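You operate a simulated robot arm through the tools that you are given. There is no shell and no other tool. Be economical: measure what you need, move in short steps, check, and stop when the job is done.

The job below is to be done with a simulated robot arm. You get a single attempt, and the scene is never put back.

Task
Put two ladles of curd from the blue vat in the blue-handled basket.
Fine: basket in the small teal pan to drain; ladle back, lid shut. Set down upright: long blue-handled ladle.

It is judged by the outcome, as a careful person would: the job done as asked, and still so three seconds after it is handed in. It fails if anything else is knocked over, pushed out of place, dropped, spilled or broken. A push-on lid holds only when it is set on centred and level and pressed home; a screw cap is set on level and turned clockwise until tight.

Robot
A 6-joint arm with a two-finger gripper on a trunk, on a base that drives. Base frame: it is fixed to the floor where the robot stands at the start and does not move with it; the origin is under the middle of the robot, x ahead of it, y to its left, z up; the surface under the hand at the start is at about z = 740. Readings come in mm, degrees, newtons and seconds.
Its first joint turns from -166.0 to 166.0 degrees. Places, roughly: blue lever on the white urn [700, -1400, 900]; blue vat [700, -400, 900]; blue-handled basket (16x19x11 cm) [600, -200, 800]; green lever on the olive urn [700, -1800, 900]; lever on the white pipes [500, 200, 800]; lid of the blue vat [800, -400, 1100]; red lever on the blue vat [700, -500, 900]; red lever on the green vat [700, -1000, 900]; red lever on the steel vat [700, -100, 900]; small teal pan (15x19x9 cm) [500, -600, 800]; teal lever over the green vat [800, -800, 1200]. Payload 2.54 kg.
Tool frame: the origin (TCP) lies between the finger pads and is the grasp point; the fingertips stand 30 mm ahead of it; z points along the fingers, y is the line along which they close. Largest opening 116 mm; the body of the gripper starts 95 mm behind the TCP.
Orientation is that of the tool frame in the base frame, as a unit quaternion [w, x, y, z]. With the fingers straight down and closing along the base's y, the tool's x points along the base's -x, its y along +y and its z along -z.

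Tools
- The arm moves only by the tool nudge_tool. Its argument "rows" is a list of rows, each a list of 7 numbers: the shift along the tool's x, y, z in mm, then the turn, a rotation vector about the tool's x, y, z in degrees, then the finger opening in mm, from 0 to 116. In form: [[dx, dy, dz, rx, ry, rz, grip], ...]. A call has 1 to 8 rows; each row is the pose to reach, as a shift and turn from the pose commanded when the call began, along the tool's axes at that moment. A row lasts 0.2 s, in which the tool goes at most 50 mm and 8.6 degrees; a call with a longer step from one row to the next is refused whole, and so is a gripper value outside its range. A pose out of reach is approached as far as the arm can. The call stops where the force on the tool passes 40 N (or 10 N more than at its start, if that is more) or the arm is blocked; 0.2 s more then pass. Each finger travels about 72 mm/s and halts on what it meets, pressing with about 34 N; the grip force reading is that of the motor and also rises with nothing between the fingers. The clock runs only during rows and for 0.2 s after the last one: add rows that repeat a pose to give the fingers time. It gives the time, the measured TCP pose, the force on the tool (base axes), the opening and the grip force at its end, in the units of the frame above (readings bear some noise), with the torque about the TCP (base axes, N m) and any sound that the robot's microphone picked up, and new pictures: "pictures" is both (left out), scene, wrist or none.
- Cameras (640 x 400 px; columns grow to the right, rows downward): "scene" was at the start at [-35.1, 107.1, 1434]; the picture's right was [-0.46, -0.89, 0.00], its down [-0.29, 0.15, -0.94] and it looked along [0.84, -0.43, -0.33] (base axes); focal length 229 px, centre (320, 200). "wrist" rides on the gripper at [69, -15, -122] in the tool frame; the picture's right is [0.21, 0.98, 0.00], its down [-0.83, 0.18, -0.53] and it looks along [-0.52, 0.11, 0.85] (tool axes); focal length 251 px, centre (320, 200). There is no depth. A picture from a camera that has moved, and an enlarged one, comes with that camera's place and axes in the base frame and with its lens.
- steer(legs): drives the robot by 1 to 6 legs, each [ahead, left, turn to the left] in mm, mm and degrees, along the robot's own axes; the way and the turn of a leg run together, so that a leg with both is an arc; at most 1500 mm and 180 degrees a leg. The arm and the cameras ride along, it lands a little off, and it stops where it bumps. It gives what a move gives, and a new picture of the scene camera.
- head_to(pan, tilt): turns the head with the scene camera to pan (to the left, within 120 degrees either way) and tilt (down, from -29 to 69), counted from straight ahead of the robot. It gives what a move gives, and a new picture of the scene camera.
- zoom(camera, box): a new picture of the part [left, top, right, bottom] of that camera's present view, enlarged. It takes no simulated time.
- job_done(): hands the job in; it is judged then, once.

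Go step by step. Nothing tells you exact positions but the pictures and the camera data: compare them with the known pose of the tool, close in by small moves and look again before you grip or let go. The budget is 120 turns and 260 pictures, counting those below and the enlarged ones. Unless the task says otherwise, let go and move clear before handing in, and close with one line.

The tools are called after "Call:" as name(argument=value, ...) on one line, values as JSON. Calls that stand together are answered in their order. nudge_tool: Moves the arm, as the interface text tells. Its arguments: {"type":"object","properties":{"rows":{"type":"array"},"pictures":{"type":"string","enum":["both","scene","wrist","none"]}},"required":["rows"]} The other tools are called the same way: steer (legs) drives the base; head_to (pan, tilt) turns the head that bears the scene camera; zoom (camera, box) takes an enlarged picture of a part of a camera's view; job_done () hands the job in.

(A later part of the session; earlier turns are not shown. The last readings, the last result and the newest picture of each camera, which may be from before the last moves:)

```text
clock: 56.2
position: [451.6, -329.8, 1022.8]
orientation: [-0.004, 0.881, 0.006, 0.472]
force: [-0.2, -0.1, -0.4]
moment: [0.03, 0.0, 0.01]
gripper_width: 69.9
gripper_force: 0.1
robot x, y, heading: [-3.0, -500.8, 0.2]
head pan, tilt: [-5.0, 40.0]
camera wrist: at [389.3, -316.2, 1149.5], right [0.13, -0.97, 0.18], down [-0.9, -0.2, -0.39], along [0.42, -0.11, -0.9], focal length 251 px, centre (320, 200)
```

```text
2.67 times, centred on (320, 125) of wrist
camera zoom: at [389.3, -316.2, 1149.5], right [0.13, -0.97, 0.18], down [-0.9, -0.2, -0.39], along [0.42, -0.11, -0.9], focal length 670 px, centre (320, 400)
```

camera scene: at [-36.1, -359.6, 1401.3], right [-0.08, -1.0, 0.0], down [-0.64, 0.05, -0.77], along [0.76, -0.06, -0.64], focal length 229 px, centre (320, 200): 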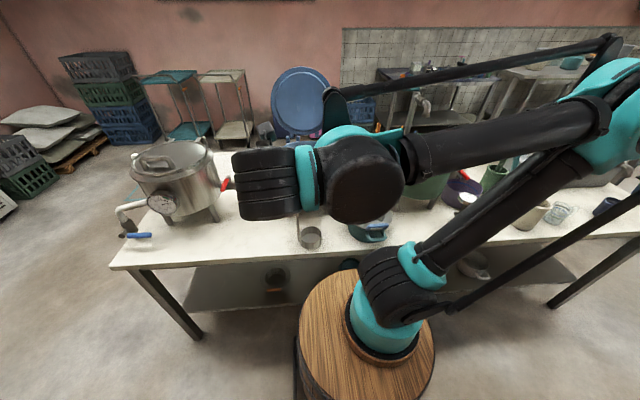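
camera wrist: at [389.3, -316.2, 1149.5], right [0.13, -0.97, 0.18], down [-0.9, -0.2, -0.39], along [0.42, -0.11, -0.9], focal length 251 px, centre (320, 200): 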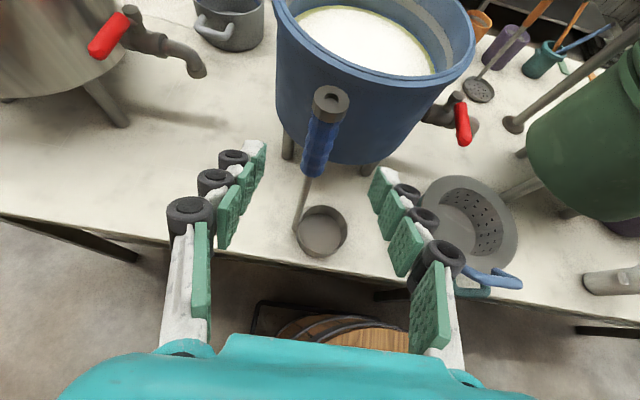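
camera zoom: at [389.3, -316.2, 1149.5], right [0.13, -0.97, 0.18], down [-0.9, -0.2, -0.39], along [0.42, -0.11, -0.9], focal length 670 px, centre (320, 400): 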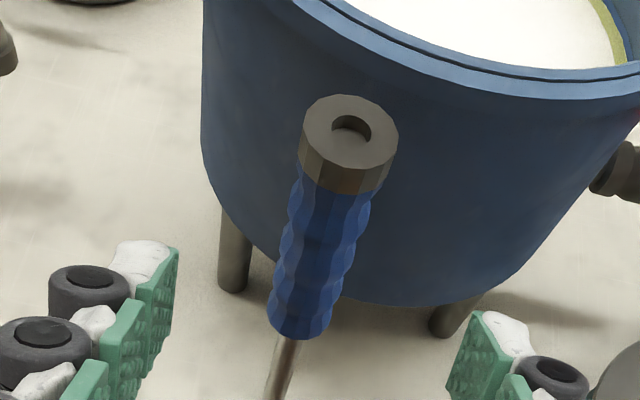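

The tool axis lines up with the blue grip. I advance 70 mm and close.

Call:
nudge_tool(rows=[[0, 0, 25, 0, 0, 0, 70], [0, 0, 50, 0, 0, 0, 70], [0, 0, 70, 0, 0, 0, 70], [0, 0, 70, 0, 0, 0, 45], [0, 0, 70, 0, 0, 0, 20], [0, 0, 70, 0, 0, 0, 0], [0, 0, 70, 0, 0, 0, 0], [0, 0, 70, 0, 0, 0, 0]])

Call:
zoom(camera="wrist", box=[200, 50, 440, 250])

```text
clock: 58.0
position: [510.0, -326.9, 984.8]
orientation: [-0.004, 0.882, 0.006, 0.472]
force: [-0.2, 0.5, -0.1]
moment: [0.05, 0.03, -0.03]
gripper_width: 21.1
gripper_force: 34.0
robot x, y, heading: [-1.4, -503.5, 0.4]
head pan, tilt: [-5.0, 40.0]
camera scene: at [-36.0, -359.6, 1401.3], right [-0.08, -1.0, 0.0], down [-0.64, 0.05, -0.77], along [0.76, -0.06, -0.64], focal length 229 px, centre (320, 200)
camera wrist: at [447.9, -313.6, 1111.7], right [0.13, -0.97, 0.18], down [-0.9, -0.2, -0.39], along [0.42, -0.11, -0.9], focal length 251 px, centre (320, 200)
```

scene: 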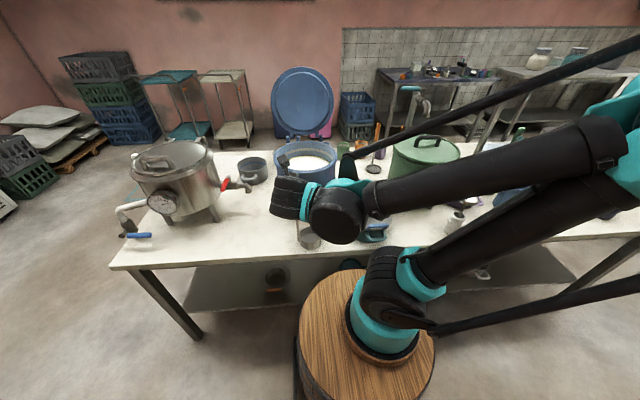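
wrist: 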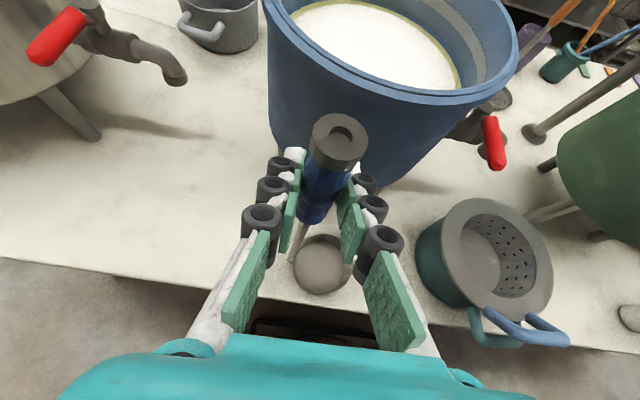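

```text
2.00 times, centred on (320, 150) of wrist
camera zoom: at [447.9, -313.6, 1111.7], right [0.13, -0.97, 0.18], down [-0.9, -0.2, -0.39], along [0.42, -0.11, -0.9], focal length 503 px, centre (320, 300)
```

zoom: 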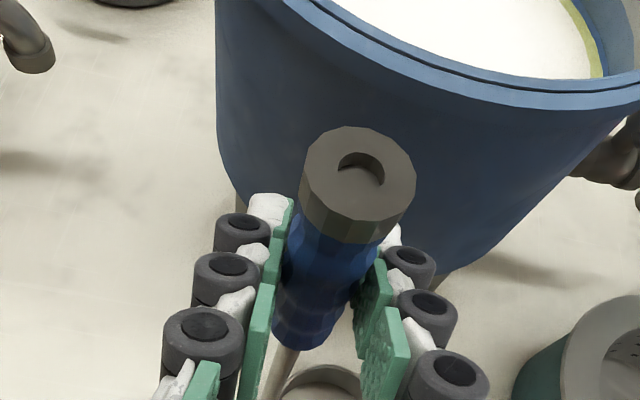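

The ladle is gripped at 21 mm. I lift it 250 mm straight up.

Call:
nudge_tool(rows=[[12, 0, -8, 0, 0, 0, 0], [37, 0, -25, 0, 0, 0, 0], [66, 0, -44, 0, 0, 0, 0], [95, 0, -64, 0, 0, 0, 0], [124, 0, -83, 0, 0, 0, 0], [153, 0, -103, 0, 0, 0, 0], [182, 0, -122, 0, 0, 0, 0], [207, 0, -139, 0, 0, 0, 0]])

Call:
zoom(camera="scene", box=[230, 50, 390, 250])

Call:
zoom(camera="wrist", box=[160, 0, 480, 250])

```text
clock: 59.8
position: [510.1, -328.3, 1234.0]
orientation: [-0.005, 0.882, 0.007, 0.472]
force: [-0.1, -0.7, -1.3]
moment: [0.06, 0.02, 0.01]
gripper_width: 21.2
gripper_force: 33.5
robot x, y, heading: [0.9, -500.2, 0.3]
head pan, tilt: [-5.0, 40.0]
camera scene: at [-36.0, -359.7, 1401.3], right [-0.08, -1.0, 0.0], down [-0.64, 0.05, -0.77], along [0.76, -0.06, -0.64], focal length 229 px, centre (320, 200)
camera wrist: at [447.7, -315.3, 1360.9], right [0.13, -0.97, 0.18], down [-0.9, -0.2, -0.39], along [0.42, -0.11, -0.9], focal length 251 px, centre (320, 200)
```

scene: 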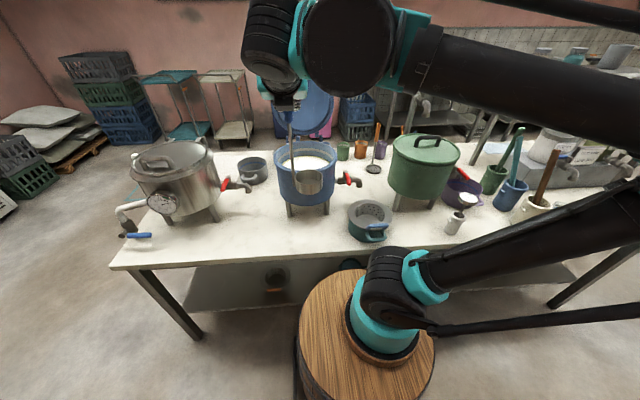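
wrist: 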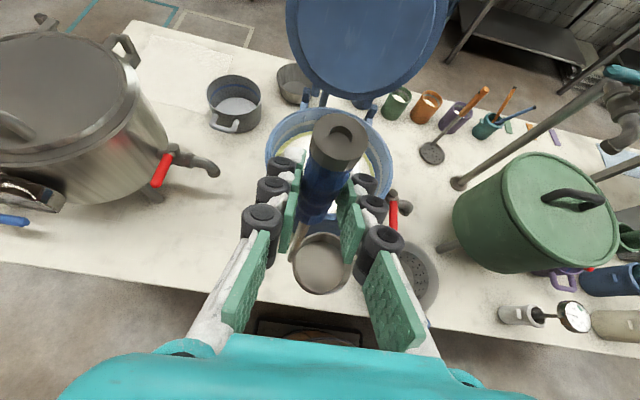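

```text
2.00 times, centred on (310, 150) of scene
camera zoom: at [-36.0, -359.7, 1401.3], right [-0.08, -1.0, 0.0], down [-0.64, 0.05, -0.77], along [0.76, -0.06, -0.64], focal length 457 px, centre (340, 300)
```

zoom: 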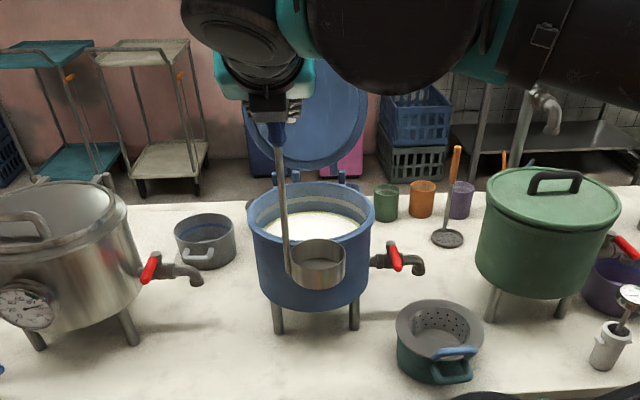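

```text
1.60 times, centred on (320, 125) of wrist
camera zoom: at [447.7, -315.3, 1360.9], right [0.13, -0.97, 0.18], down [-0.9, -0.2, -0.39], along [0.42, -0.11, -0.9], focal length 402 px, centre (320, 320)
```

zoom: 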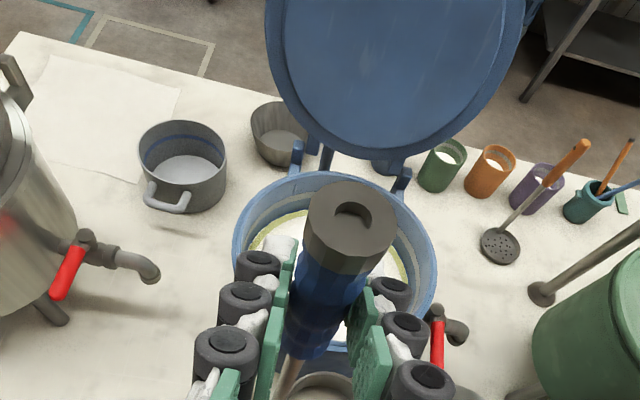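

The vat rim works out at z≈1000, centred near (704,-372), with the curd surface around z≈945. I raise another 40 mm and carry the ladle over the vat's middle.

Call:
nudge_tool(rows=[[17, 0, -11, 0, 0, 0, 0], [33, 0, -22, 0, 0, 0, 0], [50, 0, 3, 0, 0, 0, 0], [71, 0, 35, 0, 0, 0, 0], [92, 0, 66, 0, 0, 0, 0], [113, 0, 98, 0, 0, 0, 0], [131, 0, 124, 0, 0, 0, 0], [139, 0, 136, 0, 0, 0, 0]])

Call:
zoom(camera="scene", box=[230, 80, 390, 230])

Call:
zoom(camera="wrist", box=[200, 100, 440, 300])

```text
clock: 61.6
position: [702.8, -323.7, 1275.0]
orientation: [-0.003, 0.882, 0.006, 0.472]
force: [-0.5, 0.0, -1.4]
moment: [0.07, -0.02, 0.01]
gripper_width: 21.2
gripper_force: 33.3
robot x, y, heading: [-1.3, -502.4, 0.3]
head pan, tilt: [-5.0, 40.0]
camera scene: at [-36.1, -359.7, 1401.3], right [-0.08, -1.0, 0.0], down [-0.64, 0.05, -0.77], along [0.76, -0.06, -0.64], focal length 229 px, centre (320, 200)
camera wrist: at [638.9, -310.4, 1401.8], right [0.13, -0.97, 0.18], down [-0.9, -0.2, -0.39], along [0.42, -0.11, -0.9], focal length 251 px, centre (320, 200)
```

scene: 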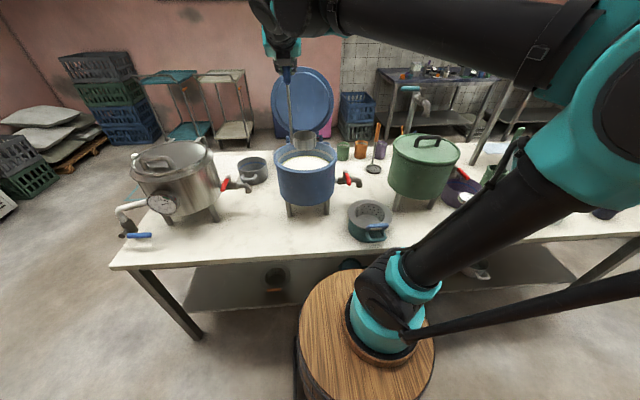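
wrist: 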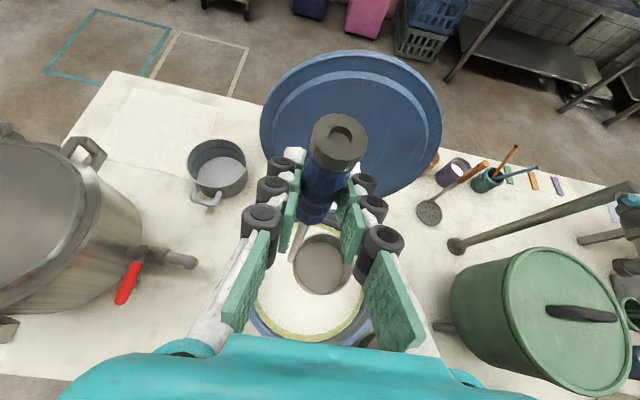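

```text
2.67 times, centred on (310, 155) of scene
camera zoom: at [-36.1, -359.7, 1401.3], right [-0.08, -1.0, 0.0], down [-0.64, 0.05, -0.77], along [0.76, -0.06, -0.64], focal length 610 px, centre (347, 320)
```

zoom: 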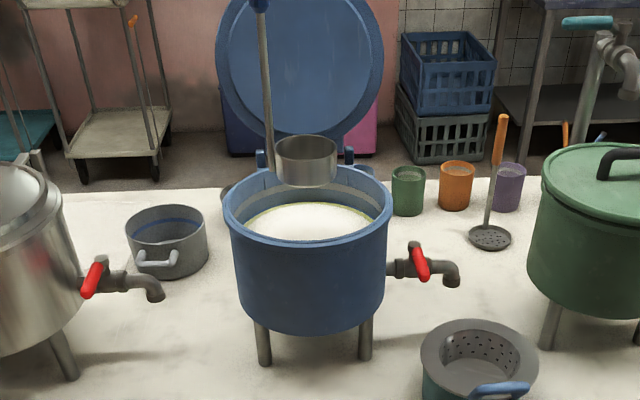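

```text
2.00 times, centred on (320, 200) of wrist
camera zoom: at [638.9, -310.4, 1401.8], right [0.13, -0.97, 0.18], down [-0.9, -0.2, -0.39], along [0.42, -0.11, -0.9], focal length 503 px, centre (320, 200)
```

zoom: 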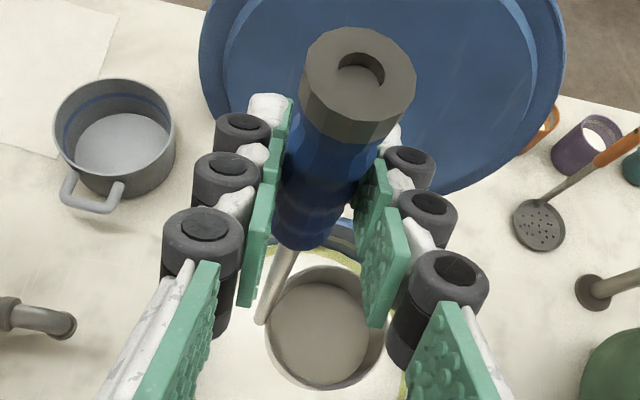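

The cup is over the vat's middle. I lower 70 mm, correcting x by -8, and look.

Call:
nudge_tool(rows=[[-16, 0, 3, 0, 0, 0, 0], [-34, 0, 14, 0, 0, 0, 0], [-51, 0, 25, 0, 0, 0, 0], [-62.5, 0, 32.5, 0, 0, 0, 0], [-62.5, 0, 32.5, 0, 0, 0, 0]])

Call:
zoom(camera="scene", box=[250, 110, 370, 210])

Call:
zoom(camera="wrist", box=[200, 150, 440, 350])

```text
clock: 62.8
position: [694.1, -325.6, 1205.3]
orientation: [-0.003, 0.882, 0.006, 0.471]
force: [-0.7, -0.6, -1.3]
moment: [0.03, 0.02, 0.02]
gripper_width: 21.3
gripper_force: 33.9
robot x, y, heading: [-1.8, -502.1, 0.1]
head pan, tilt: [-5.0, 40.0]
camera scene: at [-36.0, -359.6, 1401.3], right [-0.08, -1.0, 0.0], down [-0.64, 0.05, -0.77], along [0.76, -0.06, -0.64], focal length 229 px, centre (320, 200)
camera wrist: at [630.8, -311.5, 1331.0], right [0.13, -0.97, 0.18], down [-0.9, -0.2, -0.39], along [0.42, -0.11, -0.9], focal length 251 px, centre (320, 200)
```

scene: 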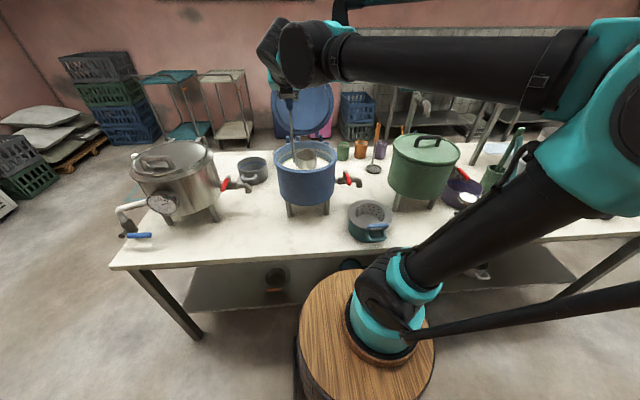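
wrist: 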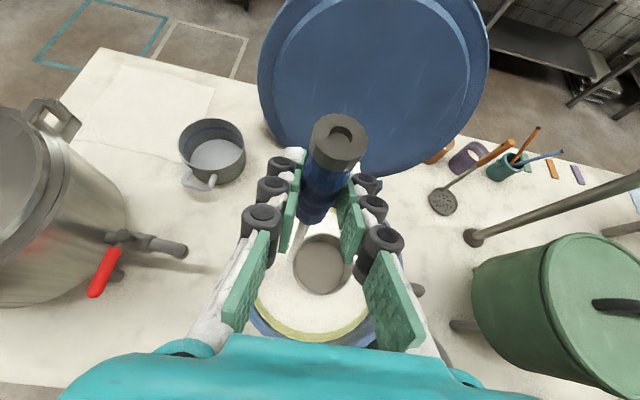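

```text
4.00 times, centred on (310, 160) of scene
camera zoom: at [-36.0, -359.6, 1401.3], right [-0.08, -1.0, 0.0], down [-0.64, 0.05, -0.77], along [0.76, -0.06, -0.64], focal length 914 px, centre (360, 360)
```

zoom: 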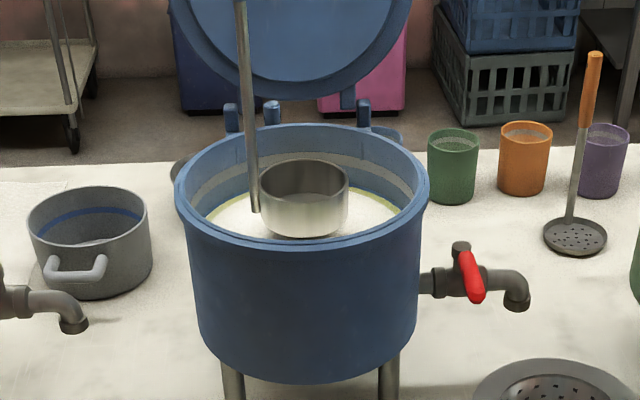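

```text
2.00 times, centred on (320, 250) of wrist
camera zoom: at [630.8, -311.5, 1331.0], right [0.13, -0.97, 0.18], down [-0.9, -0.2, -0.39], along [0.42, -0.11, -0.9], focal length 503 px, centre (320, 100)
```

zoom: 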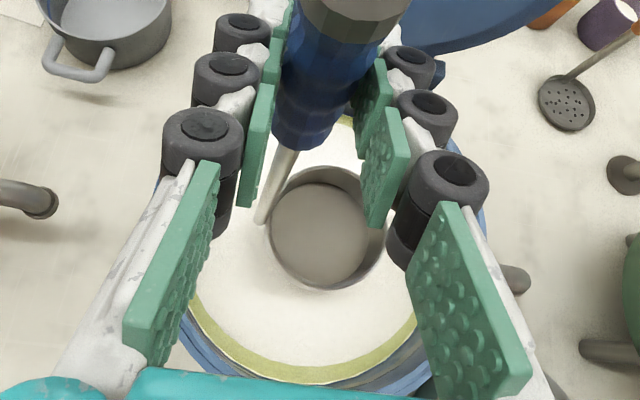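

The cup is well inside the wall. I lower it into the curd, about 78 mm.

Call:
nudge_tool(rows=[[-12, 0, 8, 0, 0, 0, 0], [-25, 0, 17, 0, 0, 0, 0], [-38, 0, 25.5, 0, 0, 0, 0], [-51, 0, 34, 0, 0, 0, 0], [-65, 0, 43.5, 0, 0, 0, 0], [-65, 0, 43.5, 0, 0, 0, 0], [-65, 0, 43.5, 0, 0, 0, 0]])

Call:
zoom(camera="scene", box=[250, 110, 370, 210])

Call:
zoom(camera="wrist", box=[200, 150, 440, 350])

```text
clock: 64.4
position: [692.5, -324.1, 1127.1]
orientation: [-0.004, 0.882, 0.006, 0.472]
force: [0.0, 0.0, -4.2]
moment: [0.07, -0.02, 0.03]
gripper_width: 21.2
gripper_force: 34.3
robot x, y, heading: [-1.8, -497.0, 0.3]
head pan, tilt: [-5.0, 40.0]
camera scene: at [-36.0, -359.6, 1401.3], right [-0.08, -1.0, 0.0], down [-0.64, 0.05, -0.77], along [0.76, -0.06, -0.64], focal length 229 px, centre (320, 200)
camera wrist: at [630.8, -310.6, 1252.9], right [0.13, -0.97, 0.18], down [-0.9, -0.2, -0.39], along [0.42, -0.11, -0.9], focal length 251 px, centre (320, 200)
```

scene: 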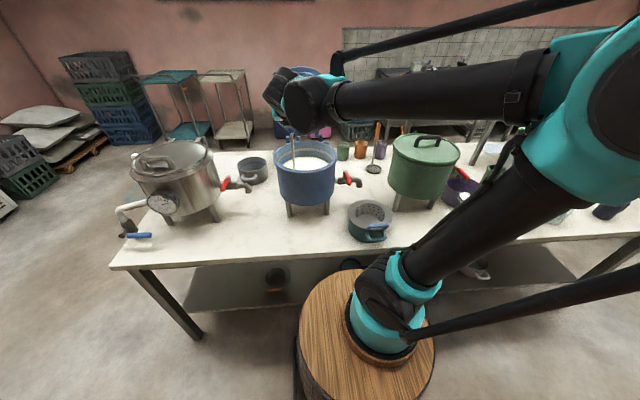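
wrist: 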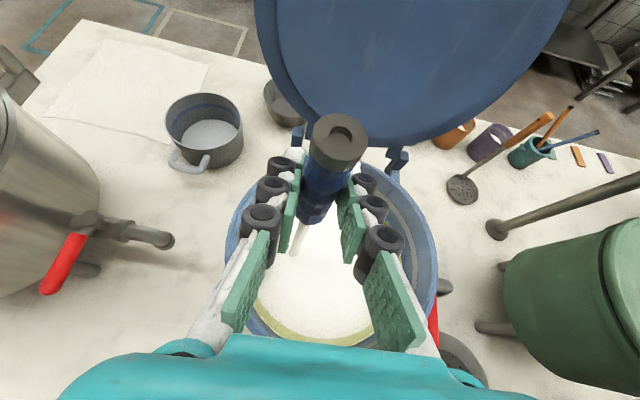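

```text
4.00 times, centred on (310, 160) of scene
camera zoom: at [-36.0, -359.6, 1401.3], right [-0.08, -1.0, 0.0], down [-0.64, 0.05, -0.77], along [0.76, -0.06, -0.64], focal length 914 px, centre (360, 360)
```

zoom: 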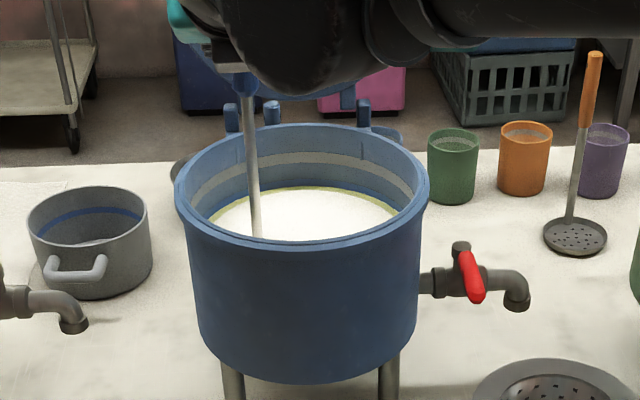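

```text
2.00 times, centred on (320, 250) of wrist
camera zoom: at [630.8, -310.6, 1252.9], right [0.13, -0.97, 0.18], down [-0.9, -0.2, -0.39], along [0.42, -0.11, -0.9], focal length 503 px, centre (320, 100)
```

zoom: 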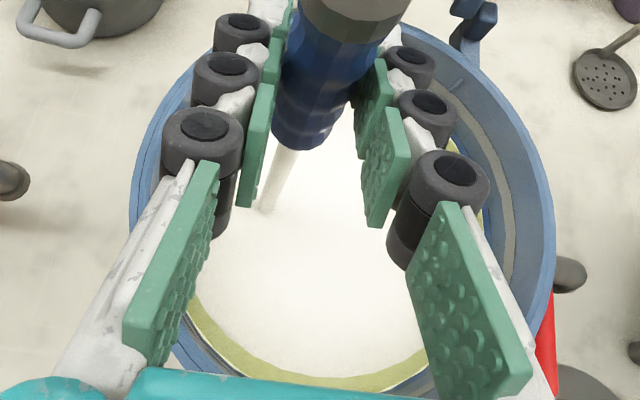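

The cup is fully submerged and the reading rose to about 4 N, so it has filled. I raise it slowly and level.

Call:
nudge_tool(rows=[[8, 0, -5.5, 0, 0, 0, 0], [20, 0, -13.5, 0, 0, 0, 0], [34, 0, -23, 0, 0, 0, 0], [50, 0, -33.5, 0, 0, 0, 0], [66, 0, -44, 0, 0, 0, 0], [82, 0, -55, 0, 0, 0, 0], [98, 0, -66, 0, 0, 0, 0], [110, 0, -73.5, 0, 0, 0, 0]])

Call:
zoom(camera="scene", box=[250, 110, 370, 210])

Call:
zoom(camera="wrist", box=[200, 150, 440, 350])

```text
clock: 66.2
position: [691.9, -323.4, 1258.2]
orientation: [-0.004, 0.882, 0.007, 0.471]
force: [0.1, 0.3, -3.3]
moment: [0.11, 0.02, -0.02]
gripper_width: 21.2
gripper_force: 33.7
robot x, y, heading: [-2.0, -503.2, 0.5]
head pan, tilt: [-5.0, 40.0]
camera scene: at [-36.0, -359.6, 1401.3], right [-0.08, -1.0, 0.0], down [-0.64, 0.05, -0.77], along [0.76, -0.06, -0.64], focal length 229 px, centre (320, 200)
camera wrist: at [629.6, -310.6, 1385.6], right [0.13, -0.97, 0.18], down [-0.9, -0.2, -0.39], along [0.42, -0.11, -0.9], focal length 251 px, centre (320, 200)
```

scene: 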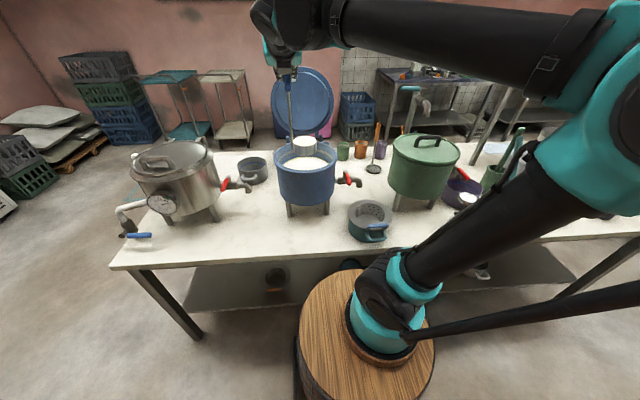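
wrist: 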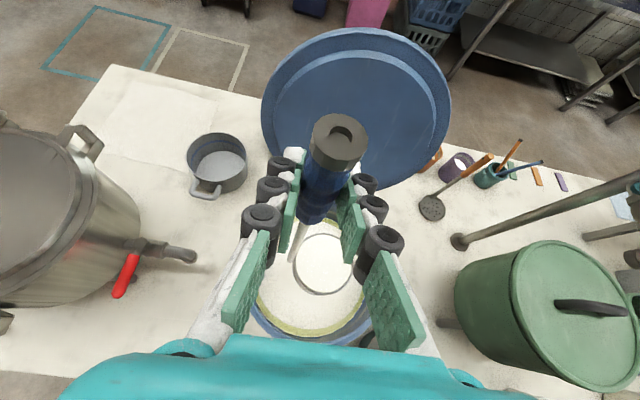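

```text
4.00 times, centred on (310, 160) of scene
camera zoom: at [-36.0, -359.6, 1401.3], right [-0.08, -1.0, 0.0], down [-0.64, 0.05, -0.77], along [0.76, -0.06, -0.64], focal length 914 px, centre (360, 360)
```

zoom: 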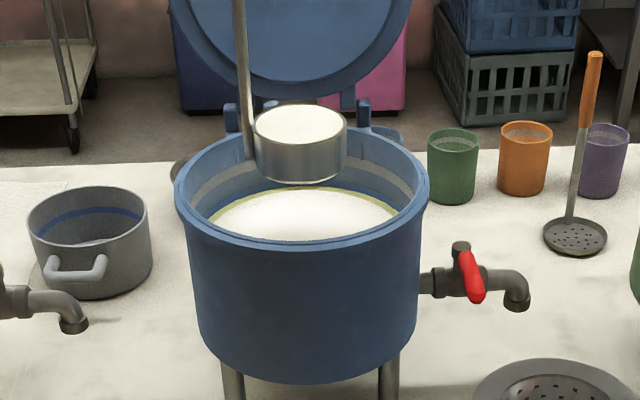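

```text
2.00 times, centred on (320, 250) of wrist
camera zoom: at [629.6, -310.6, 1385.6], right [0.13, -0.97, 0.18], down [-0.9, -0.2, -0.39], along [0.42, -0.11, -0.9], focal length 503 px, centre (320, 100)
```

zoom: 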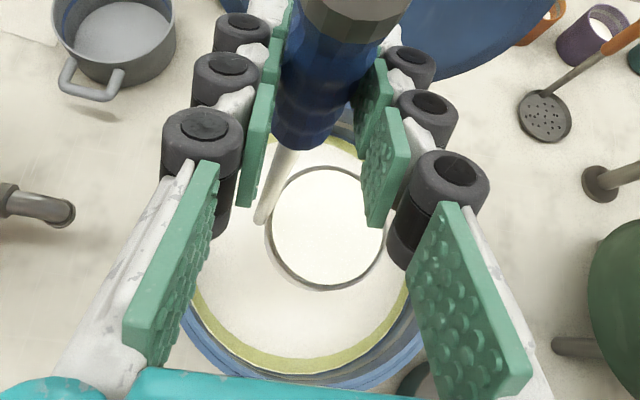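

A full, level ladle. I move it slowly up and back from the vat towards x≈540.

Call:
nudge_tool(rows=[[8, 0, -5, 0, 0, 0, 0], [12, 0, -14, 0, 0, 0, 0], [4, 0, -27, 0, 0, 0, 0], [-9, 0, -47, 0, 0, 0, 0], [-24, 0, -69, 0, 0, 0, 0], [-40, 0, -93, 0, 0, 0, 0], [-56, 0, -117, 0, 0, 0, 0], [-68, 0, -134, 0, 0, 0, 0]], pictures="scene")

Call:
zoom(camera="scene", box=[230, 80, 390, 230])

```text
clock: 68.0
position: [542.9, -327.6, 1277.5]
orientation: [-0.004, 0.882, 0.006, 0.471]
force: [0.4, 0.2, -3.3]
moment: [0.1, 0.03, 0.01]
gripper_width: 21.3
gripper_force: 33.6
robot x, y, heading: [1.1, -502.8, 0.1]
head pan, tilt: [-5.0, 40.0]
camera scene: at [-35.9, -359.5, 1401.3], right [-0.08, -1.0, 0.0], down [-0.64, 0.05, -0.77], along [0.76, -0.06, -0.64], focal length 229 px, centre (320, 200)
```

scene: 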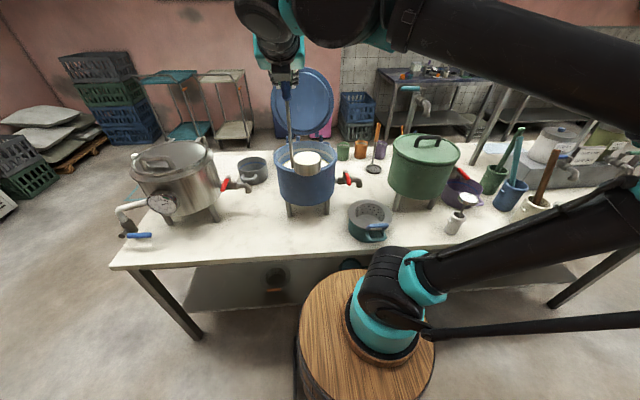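

```text
2.67 times, centred on (310, 155) of scene
camera zoom: at [-35.9, -359.5, 1401.3], right [-0.08, -1.0, 0.0], down [-0.64, 0.05, -0.77], along [0.76, -0.06, -0.64], focal length 610 px, centre (347, 320)
```

zoom: 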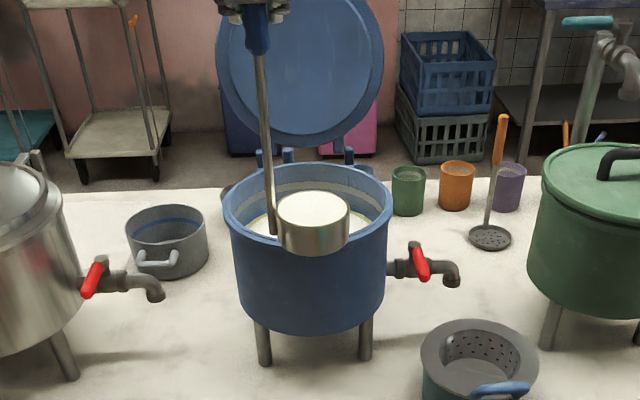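

No spill. I drive right 350 mm.

Call:
steer(legs=[[0, -350, 0]])

Call:
zoom(camera="scene", box=[230, 80, 390, 260])

```text
clock: 70.3
position: [545.7, -679.1, 1276.6]
orientation: [-0.005, 0.882, 0.008, 0.471]
force: [0.4, -0.4, -3.3]
moment: [0.11, -0.01, -0.03]
gripper_width: 21.3
gripper_force: 33.7
robot x, y, heading: [1.9, -853.6, 0.6]
head pan, tilt: [-5.0, 40.0]
camera scene: at [-34.1, -713.3, 1401.3], right [-0.08, -1.0, 0.0], down [-0.64, 0.05, -0.77], along [0.76, -0.06, -0.64], focal length 229 px, centre (320, 200)
```

scene: 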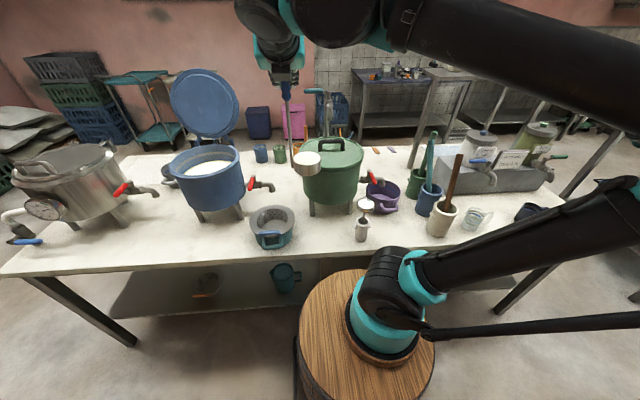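

```text
2.22 times, centred on (310, 170) of scene
camera zoom: at [-34.1, -713.3, 1401.3], right [-0.08, -1.0, 0.0], down [-0.64, 0.05, -0.77], along [0.76, -0.06, -0.64], focal length 508 px, centre (342, 267)
```

zoom: 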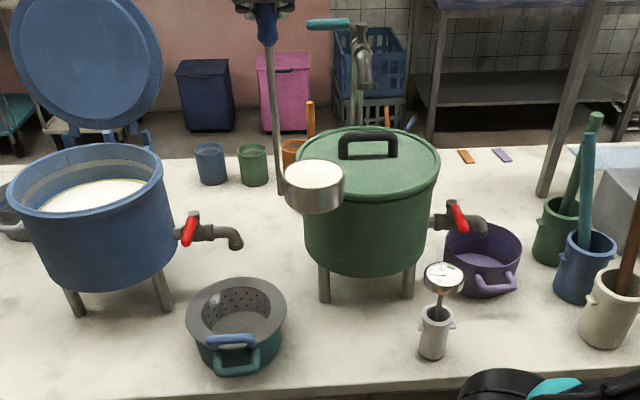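

I move the full ladle left until its far lip is over the basket's middle, keeping height.

Call:
nudge_tool(rows=[[0, -6, -1, 0, 0, 0, 0], [-1, -22, -2, 0, 0, 0, 0], [-2, -48, -3, 0, 0, 0, 0], [-3, -78, -4, 0, 0, 0, 0], [-3, -108, -4, 0, 0, 0, 0], [-3, -138, -4, 0, 0, 0, 0], [-3, -162, -4, 0, 0, 0, 0], [-3, -174, -4, 0, 0, 0, 0]], pictures="none")

Call:
nudge_tool(rows=[[-6, 0, 4, 0, 0, 0, 0], [-22, 0, 15, 0, 0, 0, 0], [-45, 0, 30, 0, 0, 0, 0], [-68, 0, 46, 0, 0, 0, 0], [-91, 0, 61, 0, 0, 0, 0], [-111, 0, 74, 0, 0, 0, 0], [-122, 0, 82, 0, 0, 0, 0], [-126, 0, 84, 0, 0, 0, 0]])

Call:
zoom(camera="scene", box=[210, 120, 370, 260])

Call:
zoom(camera="wrist", box=[200, 150, 440, 350])

```text
clock: 72.1
position: [537.5, -505.8, 1278.7]
orientation: [-0.005, 0.881, 0.008, 0.472]
force: [-0.3, -0.3, -2.6]
moment: [0.08, 0.03, 0.01]
gripper_width: 21.1
gripper_force: 33.7
robot x, y, heading: [1.2, -854.9, 0.6]
head pan, tilt: [-5.0, 40.0]
```

```text
clock: 73.9
position: [536.4, -505.8, 1125.5]
orientation: [-0.004, 0.882, 0.008, 0.471]
force: [-0.6, 0.9, -3.0]
moment: [0.07, 0.04, 0.01]
gripper_width: 21.3
gripper_force: 34.6
robot x, y, heading: [3.1, -854.5, 0.4]
head pan, tilt: [-5.0, 40.0]
camera scene: at [-34.1, -713.2, 1401.3], right [-0.08, -1.0, 0.0], down [-0.64, 0.05, -0.77], along [0.76, -0.06, -0.64], focal length 229 px, centre (320, 200)
camera wrist: at [473.8, -492.5, 1251.9], right [0.14, -0.97, 0.18], down [-0.9, -0.2, -0.39], along [0.42, -0.11, -0.9], focal length 251 px, centre (320, 200)
```

scene: 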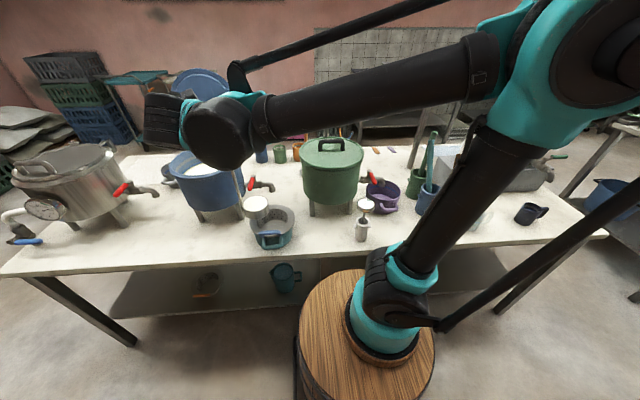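
wrist: 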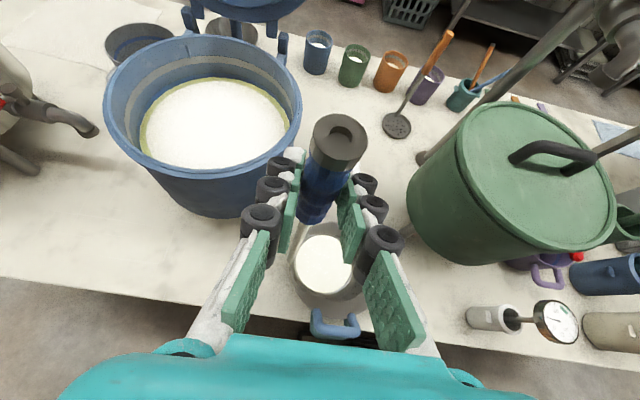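

```text
2.86 times, centred on (290, 190) of scene
camera zoom: at [-34.1, -713.2, 1401.3], right [-0.08, -1.0, 0.0], down [-0.64, 0.05, -0.77], along [0.76, -0.06, -0.64], focal length 653 px, centre (406, 229)
```

zoom: 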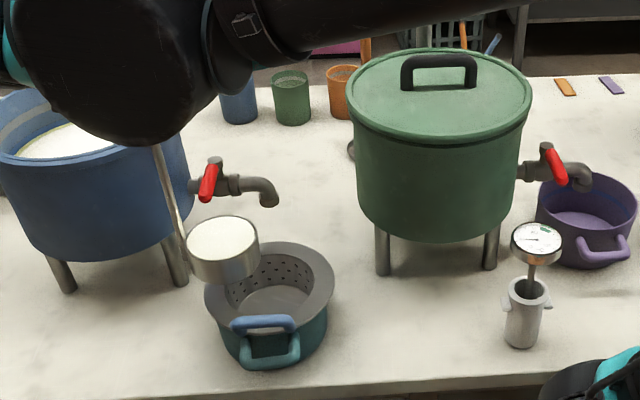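

```text
2.00 times, centred on (320, 250) of wrist
camera zoom: at [473.8, -492.5, 1251.9], right [0.14, -0.97, 0.18], down [-0.9, -0.2, -0.39], along [0.42, -0.11, -0.9], focal length 503 px, centre (320, 100)
```

zoom: 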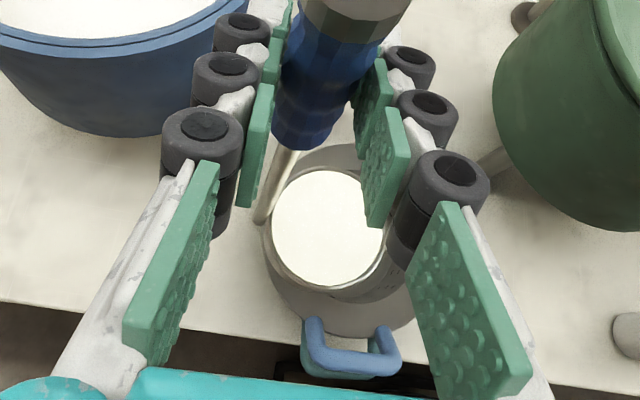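

The lip is nearly in place. I fine-adjust (x+8, y+12, z−25) and look once more before tipping.

Call:
nudge_tool(rows=[[-4, -3, 5, 0, 0, 0, 0], [-8, -6, 10, 0, 0, 0, 0], [-12, -9, 15, 0, 0, 0, 0], [-16, -12, 20, 0, 0, 0, 0], [-16, -12, 20, 0, 0, 0, 0]], pictures="scene")

Call:
zoom(camera="scene", box=[230, 160, 310, 260])

```text
clock: 75.1
position: [544.4, -493.2, 1101.1]
orientation: [-0.005, 0.882, 0.008, 0.472]
force: [0.9, -0.3, -3.2]
moment: [0.11, 0.0, 0.01]
gripper_width: 21.1
gripper_force: 34.5
robot x, y, heading: [-0.4, -855.2, 0.5]
head pan, tilt: [-5.0, 40.0]
camera scene: at [-34.1, -713.2, 1401.3], right [-0.08, -1.0, 0.0], down [-0.64, 0.05, -0.77], along [0.76, -0.06, -0.64], focal length 229 px, centre (320, 200)
```

scene: 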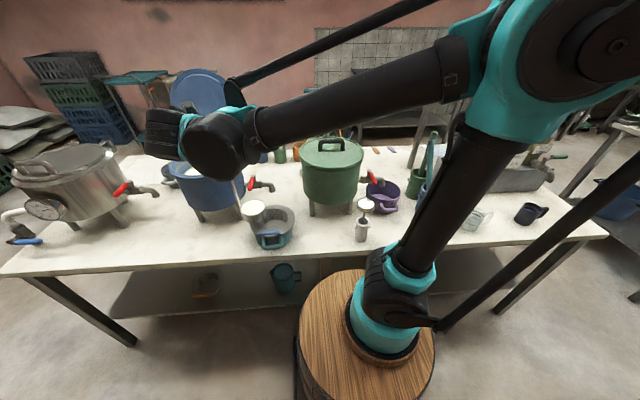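

```text
4.00 times, centred on (270, 210) of scene
camera zoom: at [-34.1, -713.2, 1401.3], right [-0.08, -1.0, 0.0], down [-0.64, 0.05, -0.77], along [0.76, -0.06, -0.64], focal length 914 px, centre (520, 160)
```

zoom: 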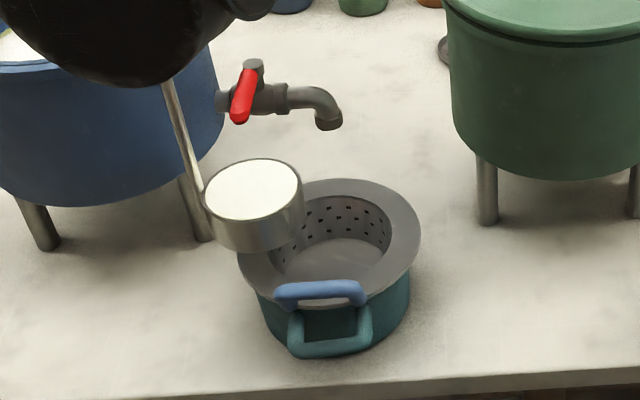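

The cup sits about 12 mm short in x, so I add that and begin tipping slowly, keeping the lip over the basket.

Call:
nudge_tool(rows=[[5.6, 0, 8.3, 0, 0, 0, 0], [9.5, 12.4, 5.7, 1.95, 0, 2.91, 0], [12.8, 25, 3.5, 3.89, 0, 5.82, 0], [15.6, 37.8, 1.6, 5.84, 0, 8.73, 0], [17.6, 50.9, 0.3, 7.78, 0, 11.63, 0], [18.9, 64, -0.6, 9.73, 0, 14.54, 0], [19.5, 77.3, -1, 11.68, 0, 17.45, 0], [19.5, 90.5, -1, 13.62, 0, 20.36, 0]])

Call:
zoom(camera="scene", box=[230, 160, 310, 260])

```text
clock: 76.9
position: [557.2, -581.9, 1119.5]
orientation: [-0.191, 0.862, -0.092, 0.46]
force: [0.3, -0.9, -2.6]
moment: [-0.13, 0.01, -0.03]
gripper_width: 21.2
gripper_force: 33.6
robot x, y, heading: [-3.2, -854.4, 0.3]
head pan, tilt: [-5.0, 40.0]
camera scene: at [-34.1, -713.1, 1401.3], right [-0.08, -1.0, 0.0], down [-0.64, 0.05, -0.77], along [0.76, -0.06, -0.64], focal length 229 px, centre (320, 200)
camera wrist: at [495.3, -622.2, 1240.4], right [0.14, -0.96, -0.24], down [-0.9, -0.02, -0.43], along [0.41, 0.28, -0.87], focal length 251 px, centre (320, 200)
```

scene: 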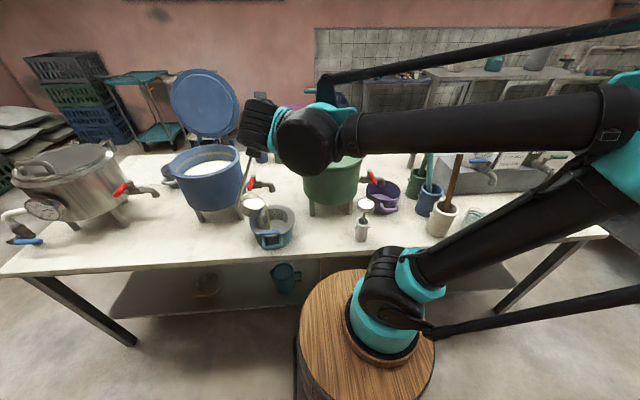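
wrist: 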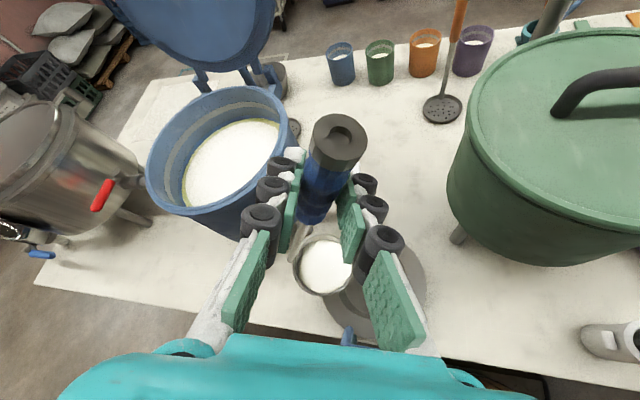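

```text
4.00 times, centred on (270, 210) of scene
camera zoom: at [-34.1, -713.1, 1401.3], right [-0.08, -1.0, 0.0], down [-0.64, 0.05, -0.77], along [0.76, -0.06, -0.64], focal length 914 px, centre (520, 160)
```

zoom: 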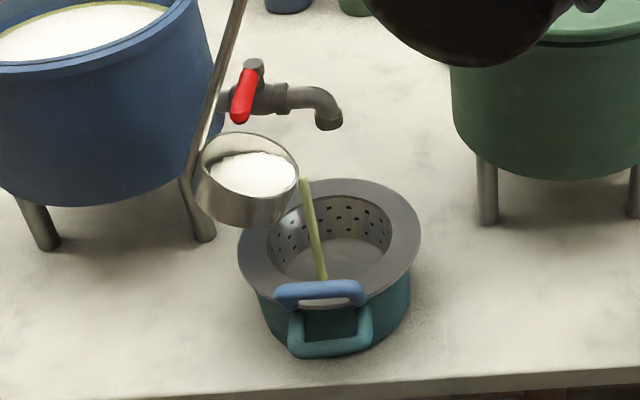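

Whey falls neatly into the basket. I continue tipping about the lip.

Call:
nudge_tool(rows=[[3.9, 12.4, -2.6, 1.95, 0, 2.91, 0], [7.2, 25, -4.8, 3.89, 0, 5.82, 0], [10, 37.8, -6.7, 5.84, 0, 8.73, 0], [12, 50.9, -8, 7.78, 0, 11.63, 0], [13.3, 64, -8.9, 9.73, 0, 14.54, 0], [13.9, 77.3, -9.3, 11.68, 0, 17.45, 0], [13.9, 90.5, -9.3, 13.62, 0, 20.36, 0], [13.3, 103.7, -8.9, 15.57, 0, 23.27, 0]], pictures="scene")

Call:
zoom(camera="scene", box=[230, 160, 310, 260])

```text
clock: 78.7
position: [557.2, -683.8, 1089.2]
orientation: [-0.395, 0.793, -0.201, 0.419]
force: [0.0, -0.9, -2.3]
moment: [-0.28, -0.01, 0.0]
gripper_width: 21.5
gripper_force: 34.1
robot x, y, heading: [6.0, -854.4, 0.4]
head pan, tilt: [-5.0, 40.0]
camera scene: at [-34.1, -713.3, 1401.3], right [-0.08, -1.0, 0.0], down [-0.64, 0.05, -0.77], along [0.76, -0.06, -0.64], focal length 229 px, centre (320, 200)
```

scene: 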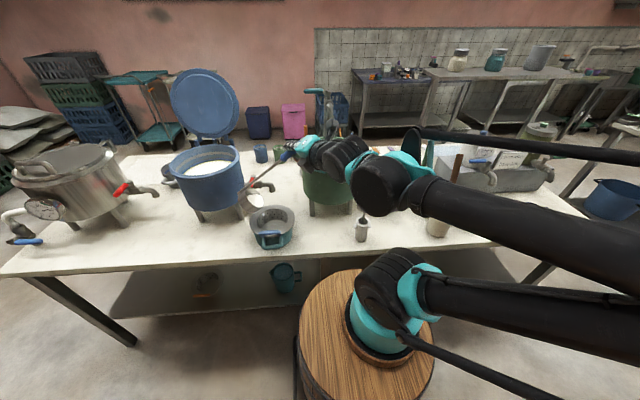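

```text
4.00 times, centred on (270, 210) of scene
camera zoom: at [-34.1, -713.3, 1401.3], right [-0.08, -1.0, 0.0], down [-0.64, 0.05, -0.77], along [0.76, -0.06, -0.64], focal length 914 px, centre (520, 160)
```

zoom: 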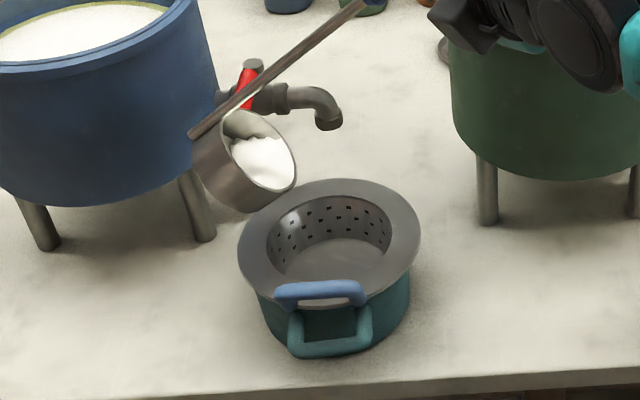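

Whey has drained and the curd still sits in the cup. I shift slightly (-15 mm in x and y) for centring and clearance from the green vat, and tip further.

Call:
nudge_tool(rows=[[1.5, 9.1, -19, 0, 0, 0, 0], [5.4, 21.5, -21.6, 1.95, 0, 2.91, 0], [8.7, 34.1, -23.8, 3.89, 0, 5.82, 0], [11.5, 46.9, -25.7, 5.84, 0, 8.73, 0], [13.5, 60, -27, 7.78, 0, 11.63, 0], [14.8, 73.1, -27.9, 9.73, 0, 14.54, 0], [15.4, 86.4, -28.3, 11.68, 0, 17.45, 0]], pictures="scene")

Call:
zoom(camera="scene", box=[230, 160, 310, 260])

```text
clock: 80.3
position: [540.3, -737.1, 1037.5]
orientation: [-0.53, 0.709, -0.279, 0.372]
force: [0.0, -0.5, -2.5]
moment: [-0.27, -0.04, -0.04]
gripper_width: 21.1
gripper_force: 33.6
out of reach, approached as far as the arm can: row 6, 7
robot x, y, heading: [-2.8, -860.4, 0.5]
head pan, tilt: [-5.0, 40.0]
camera scene: at [-34.1, -713.3, 1401.3], right [-0.08, -1.0, 0.0], down [-0.64, 0.05, -0.77], along [0.76, -0.06, -0.64], focal length 229 px, centre (320, 200)
```

scene: 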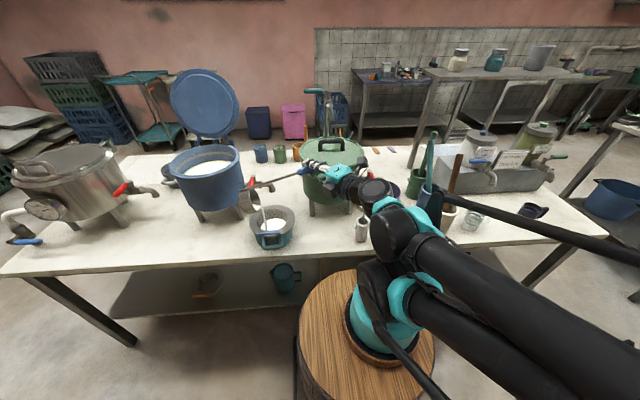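

```text
4.00 times, centred on (270, 210) of scene
camera zoom: at [-34.1, -713.3, 1401.3], right [-0.08, -1.0, 0.0], down [-0.64, 0.05, -0.77], along [0.76, -0.06, -0.64], focal length 914 px, centre (520, 160)
```

zoom: 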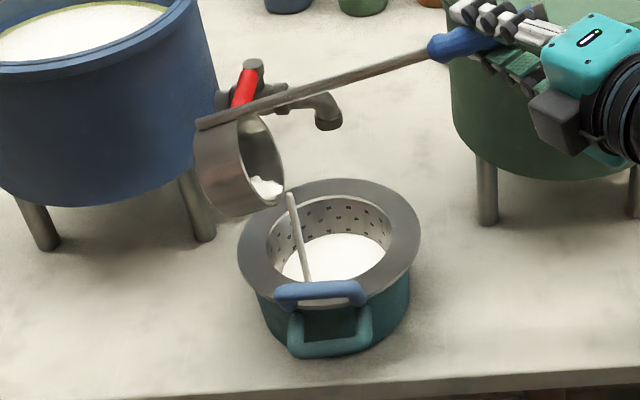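

The curd is in the basket. I hold here and try tipping a bit more to empty the cup.

Call:
nudge_tool(rows=[[0, 0, 0, 0, 0, 0, 0], [3.9, 12.4, -2.6, 1.95, 0, 2.91, 0], [7.2, 25, -4.8, 3.89, 0, 5.82, 0], [10, 37.8, -6.7, 5.84, 0, 8.73, 0], [10, 37.8, -6.7, 5.84, 0, 8.73, 0], [10, 37.8, -6.7, 5.84, 0, 8.73, 0]], pictures="scene")

Call:
zoom(camera="scene", box=[230, 160, 310, 260])

```text
clock: 81.9
position: [560.7, -720.6, 1024.6]
orientation: [-0.585, 0.661, -0.32, 0.343]
force: [-0.1, -0.2, -2.4]
moment: [-0.25, 0.0, 0.01]
gripper_width: 21.1
gripper_force: 34.2
out of reach, approached as far as the arm can: row 2, 3, 4, 5, 6
robot x, y, heading: [-2.3, -855.7, 0.5]
head pan, tilt: [-5.0, 40.0]
stopped in row 6: the arm was blocked; the commanded pose is now the measured one
camera scene: at [-34.2, -713.3, 1401.3], right [-0.08, -1.0, 0.0], down [-0.64, 0.05, -0.77], along [0.76, -0.06, -0.64], focal length 229 px, centre (320, 200)
```

scene: 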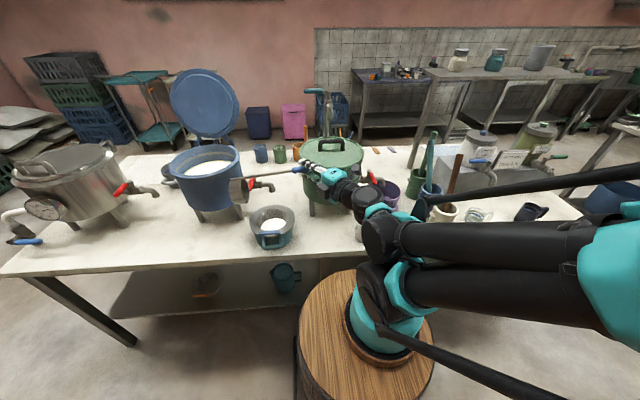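

```text
4.00 times, centred on (270, 210) of scene
camera zoom: at [-34.2, -713.3, 1401.3], right [-0.08, -1.0, 0.0], down [-0.64, 0.05, -0.77], along [0.76, -0.06, -0.64], focal length 914 px, centre (520, 160)
```

zoom: 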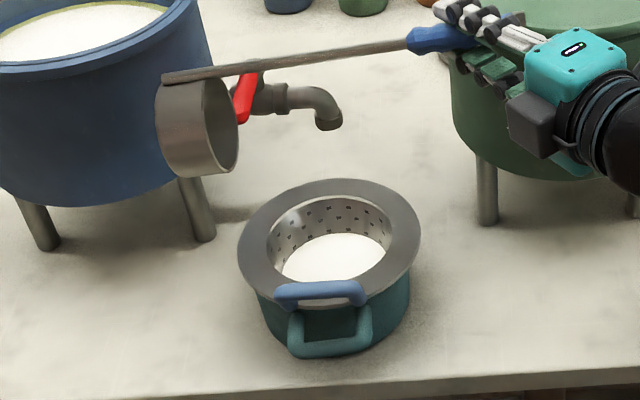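

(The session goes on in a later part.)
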